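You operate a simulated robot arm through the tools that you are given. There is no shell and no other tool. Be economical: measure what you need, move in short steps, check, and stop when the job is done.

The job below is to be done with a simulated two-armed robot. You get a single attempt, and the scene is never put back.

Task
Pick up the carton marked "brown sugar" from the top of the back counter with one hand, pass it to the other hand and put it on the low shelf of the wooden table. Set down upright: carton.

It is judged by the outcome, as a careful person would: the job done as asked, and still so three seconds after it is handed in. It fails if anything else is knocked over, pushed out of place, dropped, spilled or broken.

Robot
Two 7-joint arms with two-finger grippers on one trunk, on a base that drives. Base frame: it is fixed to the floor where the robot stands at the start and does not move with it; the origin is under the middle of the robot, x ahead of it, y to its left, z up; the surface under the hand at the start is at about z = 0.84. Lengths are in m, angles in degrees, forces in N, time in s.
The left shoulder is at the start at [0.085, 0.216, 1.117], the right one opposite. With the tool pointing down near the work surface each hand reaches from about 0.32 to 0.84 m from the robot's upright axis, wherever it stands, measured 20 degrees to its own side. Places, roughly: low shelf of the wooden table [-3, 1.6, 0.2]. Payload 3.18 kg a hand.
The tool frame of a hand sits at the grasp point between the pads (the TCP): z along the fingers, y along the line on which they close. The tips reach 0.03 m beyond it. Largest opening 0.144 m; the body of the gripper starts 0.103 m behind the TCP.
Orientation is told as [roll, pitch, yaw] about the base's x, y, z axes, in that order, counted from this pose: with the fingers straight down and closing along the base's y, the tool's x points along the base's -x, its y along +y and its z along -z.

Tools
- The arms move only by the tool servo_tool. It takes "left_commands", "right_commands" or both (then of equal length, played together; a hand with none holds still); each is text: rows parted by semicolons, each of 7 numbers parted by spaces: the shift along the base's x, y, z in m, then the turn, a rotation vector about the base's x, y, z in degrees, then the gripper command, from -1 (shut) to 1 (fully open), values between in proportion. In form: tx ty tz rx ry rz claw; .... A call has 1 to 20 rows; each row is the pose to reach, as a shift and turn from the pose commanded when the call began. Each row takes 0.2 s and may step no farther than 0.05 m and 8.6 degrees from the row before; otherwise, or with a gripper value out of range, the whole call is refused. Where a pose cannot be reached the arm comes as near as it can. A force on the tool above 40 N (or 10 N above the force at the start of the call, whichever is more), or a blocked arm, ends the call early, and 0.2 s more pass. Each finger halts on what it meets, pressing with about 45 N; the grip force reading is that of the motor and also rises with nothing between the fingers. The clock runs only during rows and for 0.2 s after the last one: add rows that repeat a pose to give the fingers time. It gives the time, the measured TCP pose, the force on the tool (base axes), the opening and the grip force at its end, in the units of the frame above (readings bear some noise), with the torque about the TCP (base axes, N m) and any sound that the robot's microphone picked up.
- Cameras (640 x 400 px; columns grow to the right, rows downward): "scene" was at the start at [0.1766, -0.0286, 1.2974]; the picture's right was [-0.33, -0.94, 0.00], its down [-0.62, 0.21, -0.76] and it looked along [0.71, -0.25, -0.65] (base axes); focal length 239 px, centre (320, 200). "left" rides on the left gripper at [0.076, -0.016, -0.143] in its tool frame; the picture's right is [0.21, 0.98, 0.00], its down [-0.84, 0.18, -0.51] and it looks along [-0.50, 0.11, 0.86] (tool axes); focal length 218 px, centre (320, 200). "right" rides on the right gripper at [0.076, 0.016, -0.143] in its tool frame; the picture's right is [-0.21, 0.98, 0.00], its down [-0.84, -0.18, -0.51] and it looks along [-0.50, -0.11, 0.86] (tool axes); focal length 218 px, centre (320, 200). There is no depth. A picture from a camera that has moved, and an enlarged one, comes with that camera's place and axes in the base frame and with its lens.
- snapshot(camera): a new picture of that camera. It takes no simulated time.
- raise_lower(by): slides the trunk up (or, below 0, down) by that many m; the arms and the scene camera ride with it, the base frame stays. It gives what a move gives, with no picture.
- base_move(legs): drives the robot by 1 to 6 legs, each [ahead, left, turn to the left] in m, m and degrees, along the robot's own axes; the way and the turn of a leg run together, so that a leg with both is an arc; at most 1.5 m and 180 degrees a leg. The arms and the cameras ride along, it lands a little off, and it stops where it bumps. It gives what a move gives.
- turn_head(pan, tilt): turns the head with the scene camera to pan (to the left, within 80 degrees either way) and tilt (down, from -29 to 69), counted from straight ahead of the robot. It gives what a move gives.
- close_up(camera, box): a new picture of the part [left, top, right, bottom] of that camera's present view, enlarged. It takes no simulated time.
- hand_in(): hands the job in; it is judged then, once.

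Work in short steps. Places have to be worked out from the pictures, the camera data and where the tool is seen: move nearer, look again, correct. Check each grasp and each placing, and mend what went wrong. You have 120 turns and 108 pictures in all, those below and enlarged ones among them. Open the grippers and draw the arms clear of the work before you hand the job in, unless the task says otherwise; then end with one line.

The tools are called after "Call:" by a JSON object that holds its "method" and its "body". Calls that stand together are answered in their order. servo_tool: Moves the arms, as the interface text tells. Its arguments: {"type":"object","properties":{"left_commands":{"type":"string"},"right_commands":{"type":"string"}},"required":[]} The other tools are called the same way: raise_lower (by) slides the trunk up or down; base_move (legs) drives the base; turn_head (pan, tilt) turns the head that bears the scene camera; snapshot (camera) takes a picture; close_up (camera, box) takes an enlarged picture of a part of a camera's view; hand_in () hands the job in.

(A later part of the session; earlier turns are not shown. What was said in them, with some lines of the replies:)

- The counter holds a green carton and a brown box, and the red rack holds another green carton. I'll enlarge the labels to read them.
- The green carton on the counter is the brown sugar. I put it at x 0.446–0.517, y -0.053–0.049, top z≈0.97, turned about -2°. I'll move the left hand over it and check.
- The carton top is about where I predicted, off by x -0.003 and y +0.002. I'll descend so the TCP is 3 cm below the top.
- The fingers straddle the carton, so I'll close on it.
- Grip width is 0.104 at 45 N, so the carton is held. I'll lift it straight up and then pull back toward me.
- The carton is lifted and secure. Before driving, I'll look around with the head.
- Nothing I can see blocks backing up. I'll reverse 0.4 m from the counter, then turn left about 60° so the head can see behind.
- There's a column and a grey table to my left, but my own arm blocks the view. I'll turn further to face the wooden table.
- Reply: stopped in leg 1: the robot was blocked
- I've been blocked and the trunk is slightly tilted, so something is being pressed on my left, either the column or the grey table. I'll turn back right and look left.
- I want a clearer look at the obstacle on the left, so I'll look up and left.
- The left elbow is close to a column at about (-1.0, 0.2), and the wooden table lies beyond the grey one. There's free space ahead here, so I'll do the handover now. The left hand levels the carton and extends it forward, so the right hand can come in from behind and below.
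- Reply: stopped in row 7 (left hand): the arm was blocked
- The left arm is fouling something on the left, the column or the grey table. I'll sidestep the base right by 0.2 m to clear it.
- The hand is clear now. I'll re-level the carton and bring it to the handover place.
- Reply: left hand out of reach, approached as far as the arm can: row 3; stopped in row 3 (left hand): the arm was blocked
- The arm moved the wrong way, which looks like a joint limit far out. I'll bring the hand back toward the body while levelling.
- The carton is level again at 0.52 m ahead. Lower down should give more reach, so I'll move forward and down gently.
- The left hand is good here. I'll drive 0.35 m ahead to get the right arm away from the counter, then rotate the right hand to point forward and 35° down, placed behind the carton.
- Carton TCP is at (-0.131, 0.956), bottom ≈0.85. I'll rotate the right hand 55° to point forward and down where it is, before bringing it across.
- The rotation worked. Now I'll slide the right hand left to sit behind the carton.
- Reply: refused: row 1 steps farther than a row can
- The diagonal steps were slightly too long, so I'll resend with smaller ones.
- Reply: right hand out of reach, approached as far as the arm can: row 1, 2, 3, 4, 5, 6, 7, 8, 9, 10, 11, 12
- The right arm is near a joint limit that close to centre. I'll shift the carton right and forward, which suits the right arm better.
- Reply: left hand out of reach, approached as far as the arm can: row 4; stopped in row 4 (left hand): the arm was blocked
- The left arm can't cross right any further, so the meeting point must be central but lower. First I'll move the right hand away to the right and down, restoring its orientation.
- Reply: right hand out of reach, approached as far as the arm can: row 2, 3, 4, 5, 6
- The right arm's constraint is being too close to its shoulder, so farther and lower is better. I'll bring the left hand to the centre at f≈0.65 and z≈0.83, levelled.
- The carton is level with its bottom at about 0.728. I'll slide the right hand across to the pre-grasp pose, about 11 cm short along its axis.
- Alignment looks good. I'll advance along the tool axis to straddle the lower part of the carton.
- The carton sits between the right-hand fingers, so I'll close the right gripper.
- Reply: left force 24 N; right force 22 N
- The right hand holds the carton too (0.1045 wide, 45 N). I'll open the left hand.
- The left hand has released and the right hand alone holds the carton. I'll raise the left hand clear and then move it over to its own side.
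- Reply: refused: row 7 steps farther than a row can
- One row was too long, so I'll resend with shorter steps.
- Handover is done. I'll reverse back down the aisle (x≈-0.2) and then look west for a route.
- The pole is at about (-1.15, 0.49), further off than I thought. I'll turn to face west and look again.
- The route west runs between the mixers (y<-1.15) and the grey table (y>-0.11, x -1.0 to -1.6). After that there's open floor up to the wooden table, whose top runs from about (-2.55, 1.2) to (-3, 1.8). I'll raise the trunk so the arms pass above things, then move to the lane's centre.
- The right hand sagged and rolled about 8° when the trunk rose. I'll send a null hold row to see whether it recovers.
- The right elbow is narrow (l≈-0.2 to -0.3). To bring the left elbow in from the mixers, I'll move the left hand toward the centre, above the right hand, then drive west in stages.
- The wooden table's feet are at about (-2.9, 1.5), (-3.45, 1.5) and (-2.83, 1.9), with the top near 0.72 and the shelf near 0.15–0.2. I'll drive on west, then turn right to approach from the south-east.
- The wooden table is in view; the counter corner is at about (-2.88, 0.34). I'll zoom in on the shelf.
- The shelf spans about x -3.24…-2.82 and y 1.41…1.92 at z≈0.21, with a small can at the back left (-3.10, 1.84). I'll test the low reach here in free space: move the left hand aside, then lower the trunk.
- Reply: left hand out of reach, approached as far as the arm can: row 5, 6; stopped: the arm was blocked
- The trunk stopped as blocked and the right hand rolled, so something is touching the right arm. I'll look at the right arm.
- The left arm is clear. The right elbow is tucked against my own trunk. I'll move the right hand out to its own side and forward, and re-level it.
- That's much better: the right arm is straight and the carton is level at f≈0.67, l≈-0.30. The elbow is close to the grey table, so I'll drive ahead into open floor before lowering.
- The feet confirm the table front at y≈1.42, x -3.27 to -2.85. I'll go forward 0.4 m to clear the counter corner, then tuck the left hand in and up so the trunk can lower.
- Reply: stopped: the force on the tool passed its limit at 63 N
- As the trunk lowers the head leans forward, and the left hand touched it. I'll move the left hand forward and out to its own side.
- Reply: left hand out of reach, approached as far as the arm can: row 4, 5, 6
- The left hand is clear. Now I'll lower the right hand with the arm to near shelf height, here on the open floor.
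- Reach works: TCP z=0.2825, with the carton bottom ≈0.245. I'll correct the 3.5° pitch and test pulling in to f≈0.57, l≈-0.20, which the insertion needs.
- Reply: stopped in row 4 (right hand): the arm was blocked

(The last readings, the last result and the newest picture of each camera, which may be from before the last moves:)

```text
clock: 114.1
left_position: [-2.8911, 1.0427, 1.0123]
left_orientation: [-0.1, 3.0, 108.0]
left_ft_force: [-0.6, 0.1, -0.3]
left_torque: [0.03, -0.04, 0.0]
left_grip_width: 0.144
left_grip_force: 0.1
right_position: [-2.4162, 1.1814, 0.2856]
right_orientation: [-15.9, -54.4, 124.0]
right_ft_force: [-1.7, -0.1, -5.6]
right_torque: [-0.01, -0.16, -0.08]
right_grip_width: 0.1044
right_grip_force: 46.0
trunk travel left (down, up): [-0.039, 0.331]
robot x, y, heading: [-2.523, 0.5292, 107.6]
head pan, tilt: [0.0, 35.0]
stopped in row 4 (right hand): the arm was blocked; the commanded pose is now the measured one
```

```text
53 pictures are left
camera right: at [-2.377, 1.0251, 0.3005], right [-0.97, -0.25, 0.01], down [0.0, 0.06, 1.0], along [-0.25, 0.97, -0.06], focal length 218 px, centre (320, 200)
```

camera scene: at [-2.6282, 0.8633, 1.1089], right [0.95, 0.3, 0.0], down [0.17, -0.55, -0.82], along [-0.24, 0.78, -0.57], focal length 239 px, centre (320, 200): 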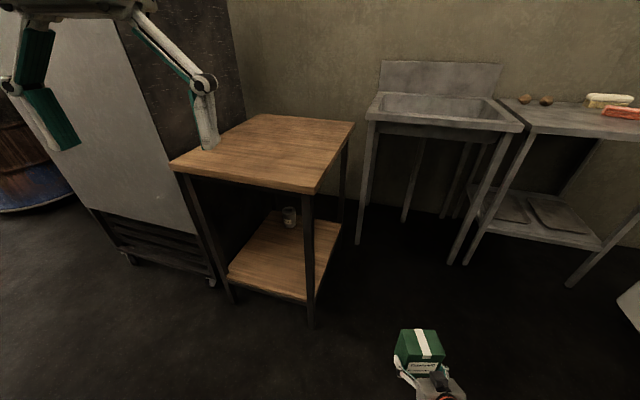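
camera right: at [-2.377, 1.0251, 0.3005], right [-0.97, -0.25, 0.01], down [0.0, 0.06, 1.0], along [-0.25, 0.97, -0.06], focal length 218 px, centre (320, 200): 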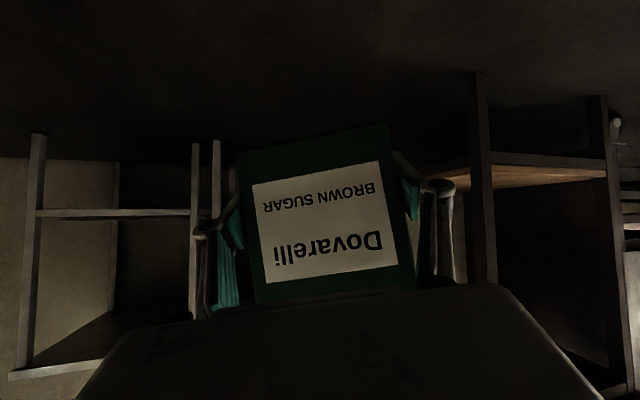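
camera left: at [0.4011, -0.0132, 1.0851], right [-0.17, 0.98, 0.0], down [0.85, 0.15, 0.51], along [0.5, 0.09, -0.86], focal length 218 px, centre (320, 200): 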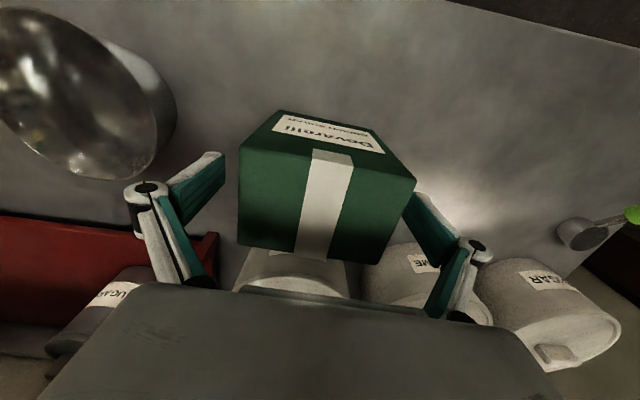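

Pulling in is blocked by my own base, so f≈0.66, l≈-0.29 is the usable spot and insertion must be driven by the base. I'll restore that right-hand pose and approach the table from its east side, which has a wider opening and free floor.

Call:
{"method": "servo_tool", "body": {"right_commands": "0.005 0.025 0 -0.7 2 -1 -1; 0 0.05 0 -1.4 4 -2 -1; -0.01 0.07 0 -2.2 6.3 -3 -1; -0.01 0.08 0 -3.1 8.55 -4 -1; -0.01 0.08 0 -3.1 8.55 -4 -1"}}

Call:
{"method": "base_move", "body": {"legs": [[0.1, -0.42, 0]]}}

Call:
{"method": "snapshot", "body": {"camera": "scene"}}

```text
clock: 115.3
left_position: [-2.8914, 1.0419, 1.0169]
left_orientation: [-0.1, 2.7, 107.7]
left_ft_force: [0.7, 0.0, -0.1]
left_torque: [-0.05, 0.01, -0.01]
left_grip_width: 0.144
left_grip_force: 0.0
right_position: [-2.4332, 1.2614, 0.2906]
right_orientation: [0.7, -55.6, 106.4]
right_ft_force: [-0.1, 0.0, -5.8]
right_torque: [-0.08, 0.0, -0.01]
right_grip_width: 0.1044
right_grip_force: 44.6
trunk travel left (down, up): [-0.039, 0.331]
robot x, y, heading: [-2.5247, 0.5304, 107.5]
head pan, tilt: [0.0, 35.0]
```

```text
clock: 119.5
left_position: [-2.5163, 1.2648, 1.0156]
left_orientation: [0.0, 2.8, 107.2]
left_ft_force: [-0.1, 0.0, 0.0]
left_torque: [0.02, 0.01, -0.02]
left_grip_width: 0.1439
left_grip_force: 0.1
right_position: [-2.0568, 1.4792, 0.2911]
right_orientation: [0.7, -55.5, 105.7]
right_ft_force: [0.6, -0.3, -4.8]
right_torque: [-0.09, -0.03, 0.04]
right_grip_width: 0.1043
right_grip_force: 44.9
trunk travel left (down, up): [-0.039, 0.331]
robot x, y, heading: [-2.1556, 0.75, 106.7]
head pan, tilt: [0.0, 35.0]
```

```text
52 pictures are left
camera scene: at [-2.2556, 1.0838, 1.1087], right [0.96, 0.29, 0.0], down [0.17, -0.55, -0.82], along [-0.24, 0.78, -0.57], focal length 239 px, centre (320, 200)
```

scene: 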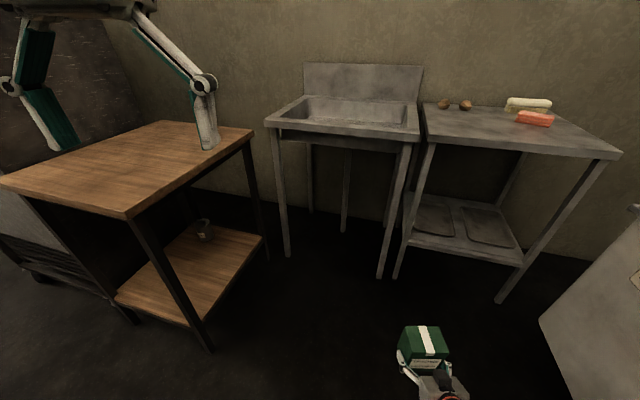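

From here the shelf is z≈0.20, with its east edge at x≈-2.84, y 1.39–1.92, and the can at (-3.13, 1.80). I'll turn to face west, then sidestep north.

Call:
{"method": "base_move", "body": {"legs": [[0, 0, 73.3]]}}

Call:
{"method": "snapshot", "body": {"camera": "scene"}}

```text
clock: 123.2
left_position: [-2.7432, 0.5274, 1.015]
left_orientation: [-0.1, 2.7, -177.1]
left_ft_force: [-0.2, 0.1, -0.1]
left_torque: [-0.02, -0.03, -0.02]
left_grip_width: 0.1441
left_grip_force: 0.0
right_position: [-2.8369, 1.0289, 0.2907]
right_orientation: [0.6, -55.5, -178.6]
right_ft_force: [-0.2, 0.7, -4.8]
right_torque: [0.0, -0.08, 0.02]
right_grip_width: 0.1044
right_grip_force: 45.4
trunk travel left (down, up): [-0.039, 0.331]
robot x, y, heading: [-2.1553, 0.7542, -177.5]
head pan, tilt: [0.0, 35.0]
```

```text
51 pictures are left
camera scene: at [-2.5035, 0.7344, 1.1087], right [-0.04, 1.0, 0.0], down [0.57, 0.02, -0.82], along [-0.82, -0.04, -0.57], focal length 239 px, centre (320, 200)
```

scene: 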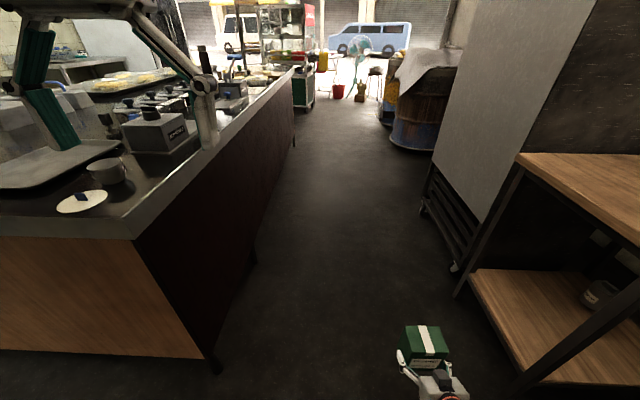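

Heading is 182.5°. I'll back off 0.13 m, straighten, then sidestep right about 0.5 m.

Call:
{"method": "base_move", "body": {"legs": [[-0.13, 0, -2.5], [0, -0.5, 0]]}}

Call:
{"method": "turn_head", "body": {"pan": -15, "tilt": 45}}

Call:
{"method": "snapshot", "body": {"camera": "scene"}}

Call:
{"method": "snapshot", "body": {"camera": "right"}}

```text
clock: 129.0
left_position: [-2.6227, 1.0637, 1.0161]
left_orientation: [-0.1, 2.8, -179.5]
left_ft_force: [0.4, -0.1, -0.4]
left_torque: [0.01, 0.0, 0.01]
left_grip_width: 0.1441
left_grip_force: 0.1
right_position: [-2.6974, 1.568, 0.2898]
right_orientation: [0.6, -55.6, 179.1]
right_ft_force: [-0.3, -0.2, -6.1]
right_torque: [0.02, -0.14, -0.01]
right_grip_width: 0.1045
right_grip_force: 44.8
trunk travel left (down, up): [-0.039, 0.331]
robot x, y, heading: [-2.0284, 1.2614, -179.9]
head pan, tilt: [0.0, 35.0]
```

```text
clock: 129.8
left_position: [-2.6221, 1.0635, 1.0153]
left_orientation: [-0.1, 2.8, -179.4]
left_ft_force: [-0.1, 0.4, 0.1]
left_torque: [0.04, -0.02, -0.01]
left_grip_width: 0.1441
left_grip_force: 0.0
right_position: [-2.6966, 1.5651, 0.2899]
right_orientation: [0.5, -55.5, 179.1]
right_ft_force: [-0.3, 0.4, -5.8]
right_torque: [-0.02, -0.07, 0.01]
right_grip_width: 0.1045
right_grip_force: 45.2
trunk travel left (down, up): [-0.039, 0.331]
robot x, y, heading: [-2.027, 1.258, -179.9]
head pan, tilt: [-15.0, 45.0]
```

```text
50 pictures are left
camera scene: at [-2.365, 1.2817, 1.094], right [0.25, 0.97, 0.0], down [0.68, -0.18, -0.71], along [-0.68, 0.18, -0.71], focal length 239 px, centre (320, 200)
```

scene: 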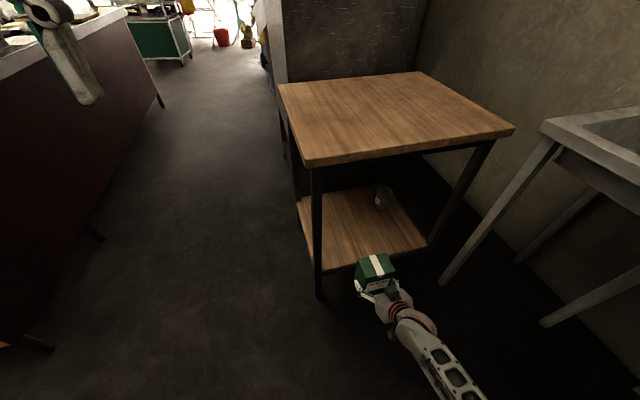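

```text
49 pictures are left
camera right: at [-2.5362, 1.5494, 0.3075], right [-0.12, -0.98, 0.18], down [-0.06, 0.19, 0.98], along [-0.99, 0.11, -0.08], focal length 218 px, centre (320, 200)
```

right: 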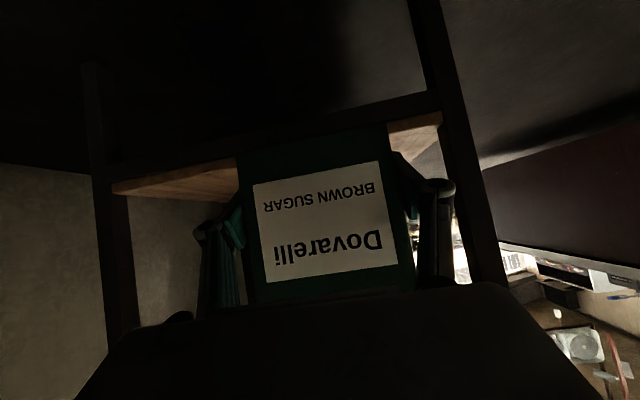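

The carton is centred in front of the shelf's east opening, bottom about 5 cm above the shelf. I'll drive forward 0.23 m to insert it.

Call:
{"method": "base_move", "body": {"legs": [[0.12, -0.02, 0]]}}

Call:
{"method": "snapshot", "body": {"camera": "scene"}}

Call:
{"method": "base_move", "body": {"legs": [[0.11, 0, 0]]}}

Call:
{"method": "snapshot", "body": {"camera": "scene"}}

Call:
{"method": "snapshot", "body": {"camera": "right"}}

```text
clock: 131.0
left_position: [-2.7421, 1.0856, 1.0154]
left_orientation: [0.0, 2.7, -179.7]
left_ft_force: [-0.2, -0.2, -1.0]
left_torque: [0.0, -0.06, -0.04]
left_grip_width: 0.1441
left_grip_force: 0.1
right_position: [-2.8145, 1.5885, 0.2907]
right_orientation: [0.6, -55.4, 178.9]
right_ft_force: [0.3, -0.5, -5.9]
right_torque: [0.04, -0.04, -0.08]
right_grip_width: 0.1044
right_grip_force: 45.2
trunk travel left (down, up): [-0.039, 0.331]
robot x, y, heading: [-2.1475, 1.2846, -180.0]
head pan, tilt: [-15.0, 45.0]
```

```text
48 pictures are left
camera scene: at [-2.4841, 1.3025, 1.0937], right [0.26, 0.97, 0.0], down [0.68, -0.18, -0.71], along [-0.68, 0.18, -0.71], focal length 239 px, centre (320, 200)
```

scene: 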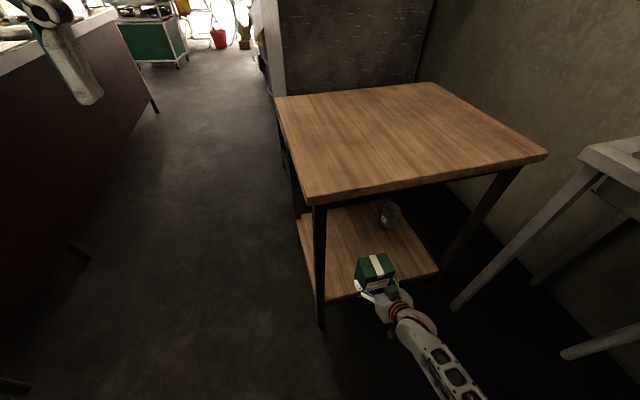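

```text
clock: 132.2
left_position: [-2.8521, 1.087, 1.0156]
left_orientation: [0.0, 2.9, -179.9]
left_ft_force: [-0.5, -0.8, 0.4]
left_torque: [-0.02, -0.04, -0.03]
left_grip_width: 0.1438
left_grip_force: 0.0
right_position: [-2.9237, 1.5897, 0.29]
right_orientation: [0.5, -55.4, 178.8]
right_ft_force: [-0.2, -1.3, -5.0]
right_torque: [0.01, -0.08, 0.02]
right_grip_width: 0.1044
right_grip_force: 44.8
trunk travel left (down, up): [-0.039, 0.331]
robot x, y, heading: [-2.256, 1.2837, 180.0]
head pan, tilt: [-15.0, 45.0]
```

```text
47 pictures are left
camera scene: at [-2.5938, 1.3033, 1.0937], right [0.26, 0.97, 0.0], down [0.68, -0.18, -0.71], along [-0.68, 0.18, -0.71], focal length 239 px, centre (320, 200)
```

scene: 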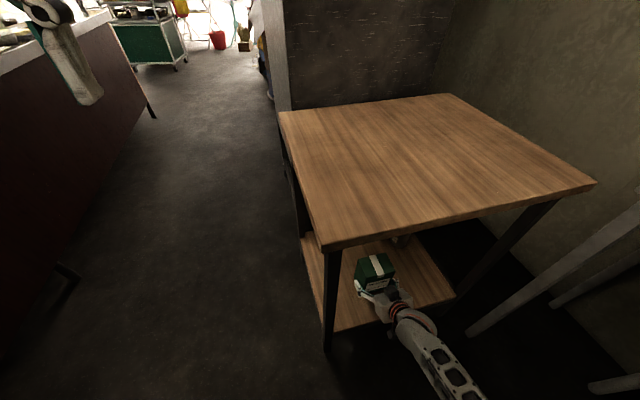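

```text
46 pictures are left
camera right: at [-2.7629, 1.5721, 0.3071], right [-0.13, -0.98, 0.18], down [-0.06, 0.19, 0.98], along [-0.99, 0.12, -0.08], focal length 218 px, centre (320, 200)
```

right: 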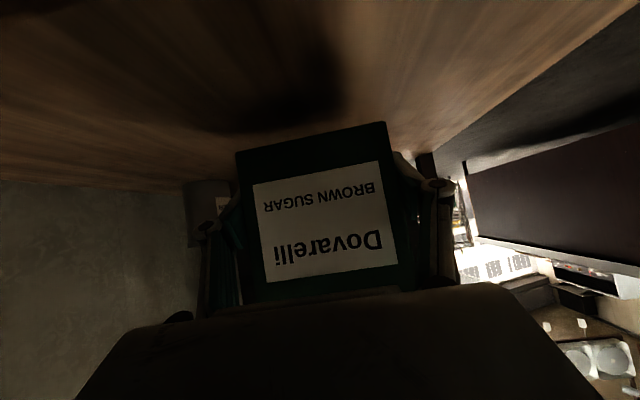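

The carton is over the shelf, about 5.5 cm inside the edge and well clear of the can. I'll lower it gently until contact.

Call:
{"method": "servo_tool", "body": {"right_commands": "0 0 -0.01 0 0 0 -1; 0 0 -0.02 0 0 0 -1; 0 0 -0.03 0 0 0 -1; 0 0 -0.038 0 0 0 -1; 0 0 -0.043 0 0 0 -1; 0 0 -0.043 0 0 0 -1"}}

Call:
{"method": "snapshot", "body": {"camera": "right"}}

```text
clock: 133.6
left_position: [-2.8494, 1.0866, 1.019]
left_orientation: [-0.1, 2.4, -179.8]
left_ft_force: [-0.2, 0.7, -0.1]
left_torque: [0.02, 0.03, 0.02]
left_grip_width: 0.1439
left_grip_force: 0.1
right_position: [-2.9274, 1.5898, 0.2532]
right_orientation: [0.6, -56.3, 178.8]
right_ft_force: [11.2, -1.2, 30.2]
right_torque: [0.48, 0.18, 0.1]
right_grip_width: 0.1045
right_grip_force: 44.7
trunk travel left (down, up): [-0.039, 0.331]
robot x, y, heading: [-2.2573, 1.2806, 179.9]
head pan, tilt: [-15.0, 45.0]
```

```text
45 pictures are left
camera right: at [-2.7665, 1.5717, 0.27], right [-0.13, -0.98, 0.18], down [-0.04, 0.19, 0.98], along [-0.99, 0.12, -0.07], focal length 218 px, centre (320, 200)
```

right: 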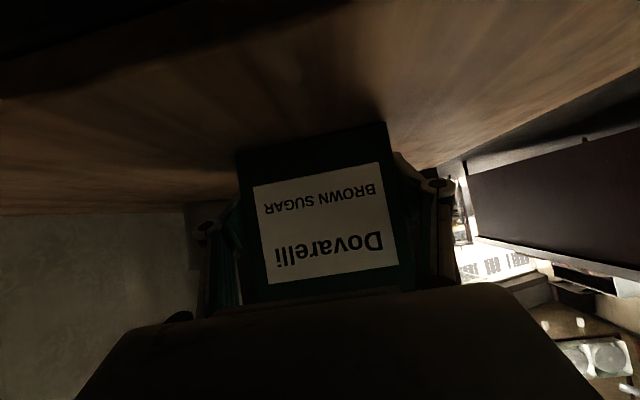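

Contact at TCP z≈0.253 with 30 N upward, which fits the carton bottom being on the shelf. I'll ease the pressure a little, then open.

Call:
{"method": "servo_tool", "body": {"right_commands": "0 0 0.003 0 0 0 -1; 0 0 0.005 0 0 0 -1; 0 0 0.005 0 0 0 -1"}}

```text
clock: 134.4
left_position: [-2.852, 1.087, 1.0161]
left_orientation: [-0.2, 2.7, -179.7]
left_ft_force: [0.2, -0.2, -0.2]
left_torque: [0.01, -0.02, 0.0]
left_grip_width: 0.1441
left_grip_force: 0.1
right_position: [-2.9267, 1.5894, 0.2551]
right_orientation: [0.6, -55.8, 178.8]
right_ft_force: [-8.9, 0.1, 13.9]
right_torque: [0.01, 1.3, 0.06]
right_grip_width: 0.1044
right_grip_force: 44.8
trunk travel left (down, up): [-0.039, 0.331]
robot x, y, heading: [-2.256, 1.2804, 179.9]
head pan, tilt: [-15.0, 45.0]
```

Pressure is light now. I'll open the right gripper.

Call:
{"method": "servo_tool", "body": {"right_commands": "0 0 0 0 0 0 -0.3; 0 0 0 0 0 0 0.2; 0 0 0 0 0 0 0.6; 0 0 0 0 0 0 1; 0 0 0 0 0 0 1"}}

Call:
{"method": "snapshot", "body": {"camera": "right"}}

Call:
{"method": "close_up", "body": {"camera": "scene", "box": [280, 200, 480, 360]}}

```text
clock: 135.6
left_position: [-2.8518, 1.0875, 1.0164]
left_orientation: [-0.1, 2.7, -179.7]
left_ft_force: [-0.6, -0.7, -0.2]
left_torque: [0.02, 0.02, -0.01]
left_grip_width: 0.1437
left_grip_force: 0.2
right_position: [-2.9237, 1.5903, 0.2519]
right_orientation: [0.5, -55.6, 178.8]
right_ft_force: [0.8, -0.7, -0.1]
right_torque: [-0.03, -0.02, 0.01]
right_grip_width: 0.1438
right_grip_force: 0.0
trunk travel left (down, up): [-0.039, 0.331]
robot x, y, heading: [-2.2587, 1.2813, 179.8]
head pan, tilt: [-15.0, 45.0]
```

```text
44 pictures are left
camera right: at [-2.763, 1.572, 0.2693], right [-0.13, -0.98, 0.18], down [-0.06, 0.19, 0.98], along [-0.99, 0.12, -0.08], focal length 218 px, centre (320, 200)
```

right: 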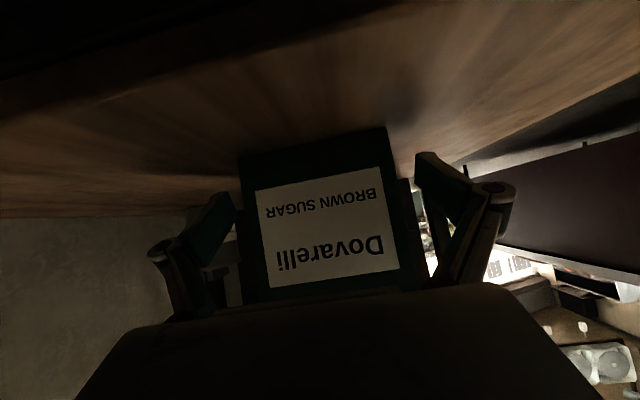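

```text
2.50 times, centred on (380, 280) of scene
camera zoom: at [-2.593, 1.3032, 1.094], right [0.26, 0.97, 0.0], down [0.68, -0.18, -0.71], along [-0.68, 0.18, -0.71], focal length 597 px, centre (170, 0)
```

zoom: 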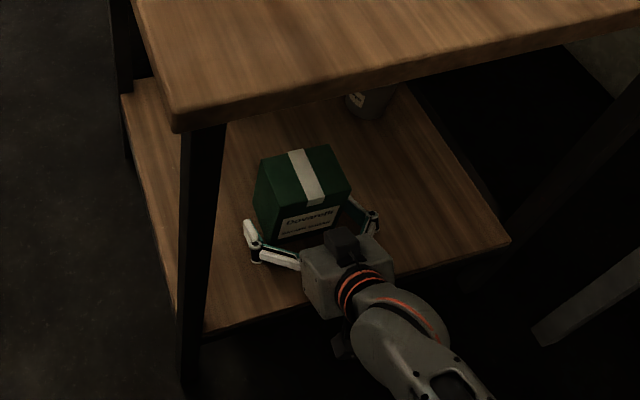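

The carton stands upright on its own. I'll back the base straight out so the fingers slide off it.

Call:
{"method": "base_move", "body": {"legs": [[-0.14, 0, 0]]}}

Call:
{"method": "snapshot", "body": {"camera": "right"}}

Call:
{"method": "close_up", "body": {"camera": "scene", "box": [280, 160, 480, 360]}}

```text
clock: 136.9
left_position: [-2.7095, 1.0859, 1.017]
left_orientation: [-0.1, 2.7, -179.6]
left_ft_force: [1.0, -0.1, 0.2]
left_torque: [0.02, 0.06, 0.02]
left_grip_width: 0.1442
left_grip_force: 0.0
right_position: [-2.7842, 1.5881, 0.2523]
right_orientation: [0.6, -55.6, 178.8]
right_ft_force: [0.4, -0.6, -0.8]
right_torque: [-0.01, -0.01, 0.01]
right_grip_width: 0.1439
right_grip_force: 0.0
trunk travel left (down, up): [-0.039, 0.331]
robot x, y, heading: [-2.1156, 1.2883, -180.1]
head pan, tilt: [-15.0, 45.0]
```

```text
42 pictures are left
camera right: at [-2.624, 1.571, 0.2701], right [-0.13, -0.98, 0.18], down [-0.06, 0.19, 0.98], along [-0.99, 0.12, -0.08], focal length 218 px, centre (320, 200)
```

right: 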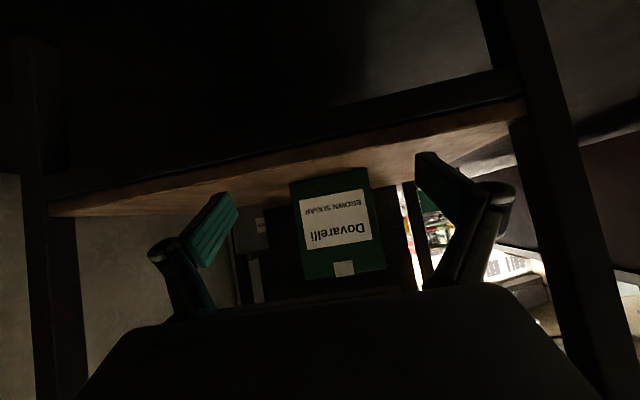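

```text
2.00 times, centred on (380, 260) of scene
camera zoom: at [-2.4523, 1.3025, 1.0943], right [0.26, 0.97, 0.0], down [0.68, -0.18, -0.71], along [-0.68, 0.18, -0.71], focal length 478 px, centre (200, 80)
```

zoom: 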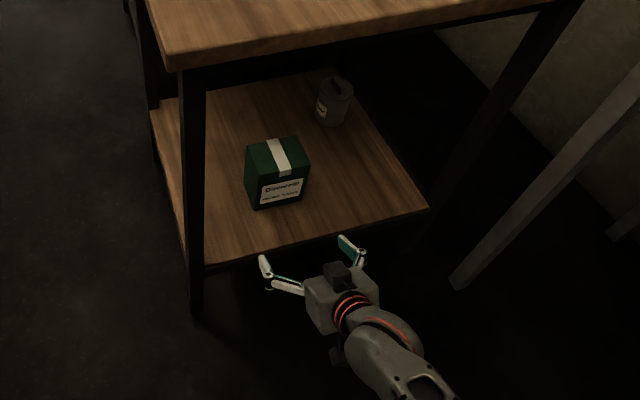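

The carton is upright, well inside the shelf, and the can is undisturbed. I'll back off a little more to clear the table.

Call:
{"method": "base_move", "body": {"legs": [[-0.14, 0, 0]]}}

Call:
{"method": "snapshot", "body": {"camera": "scene"}}

```text
clock: 138.3
left_position: [-2.5759, 1.0864, 1.0169]
left_orientation: [-0.2, 2.6, -179.7]
left_ft_force: [-0.5, 0.1, -0.1]
left_torque: [0.0, 0.06, 0.01]
left_grip_width: 0.1441
left_grip_force: 0.0
right_position: [-2.649, 1.5877, 0.2532]
right_orientation: [0.6, -55.5, 178.9]
right_ft_force: [-0.6, 0.6, 0.0]
right_torque: [0.03, -0.01, 0.0]
right_grip_width: 0.144
right_grip_force: 0.0
trunk travel left (down, up): [-0.039, 0.331]
robot x, y, heading: [-1.9795, 1.2782, 179.9]
head pan, tilt: [-15.0, 45.0]
```

```text
40 pictures are left
camera scene: at [-2.3175, 1.3027, 1.0943], right [0.26, 0.97, 0.0], down [0.68, -0.18, -0.71], along [-0.68, 0.18, -0.71], focal length 239 px, centre (320, 200)
```

scene: 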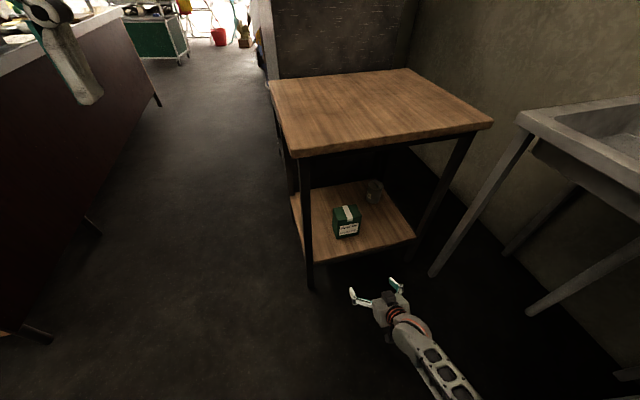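

The carton stands upright on the low shelf, both grippers are open and both arms are clear, so I'm handing in.

Call:
{"method": "hand_in", "body": {}}

```text
The job is handed in.
```

The brown sugar carton was picked up with the left hand, passed to the right, and now stands upright on the low shelf of the wooden table. On the way, the robot's left side was blocked once while turning, probably by the column; I saw nothing knocked over or moved.
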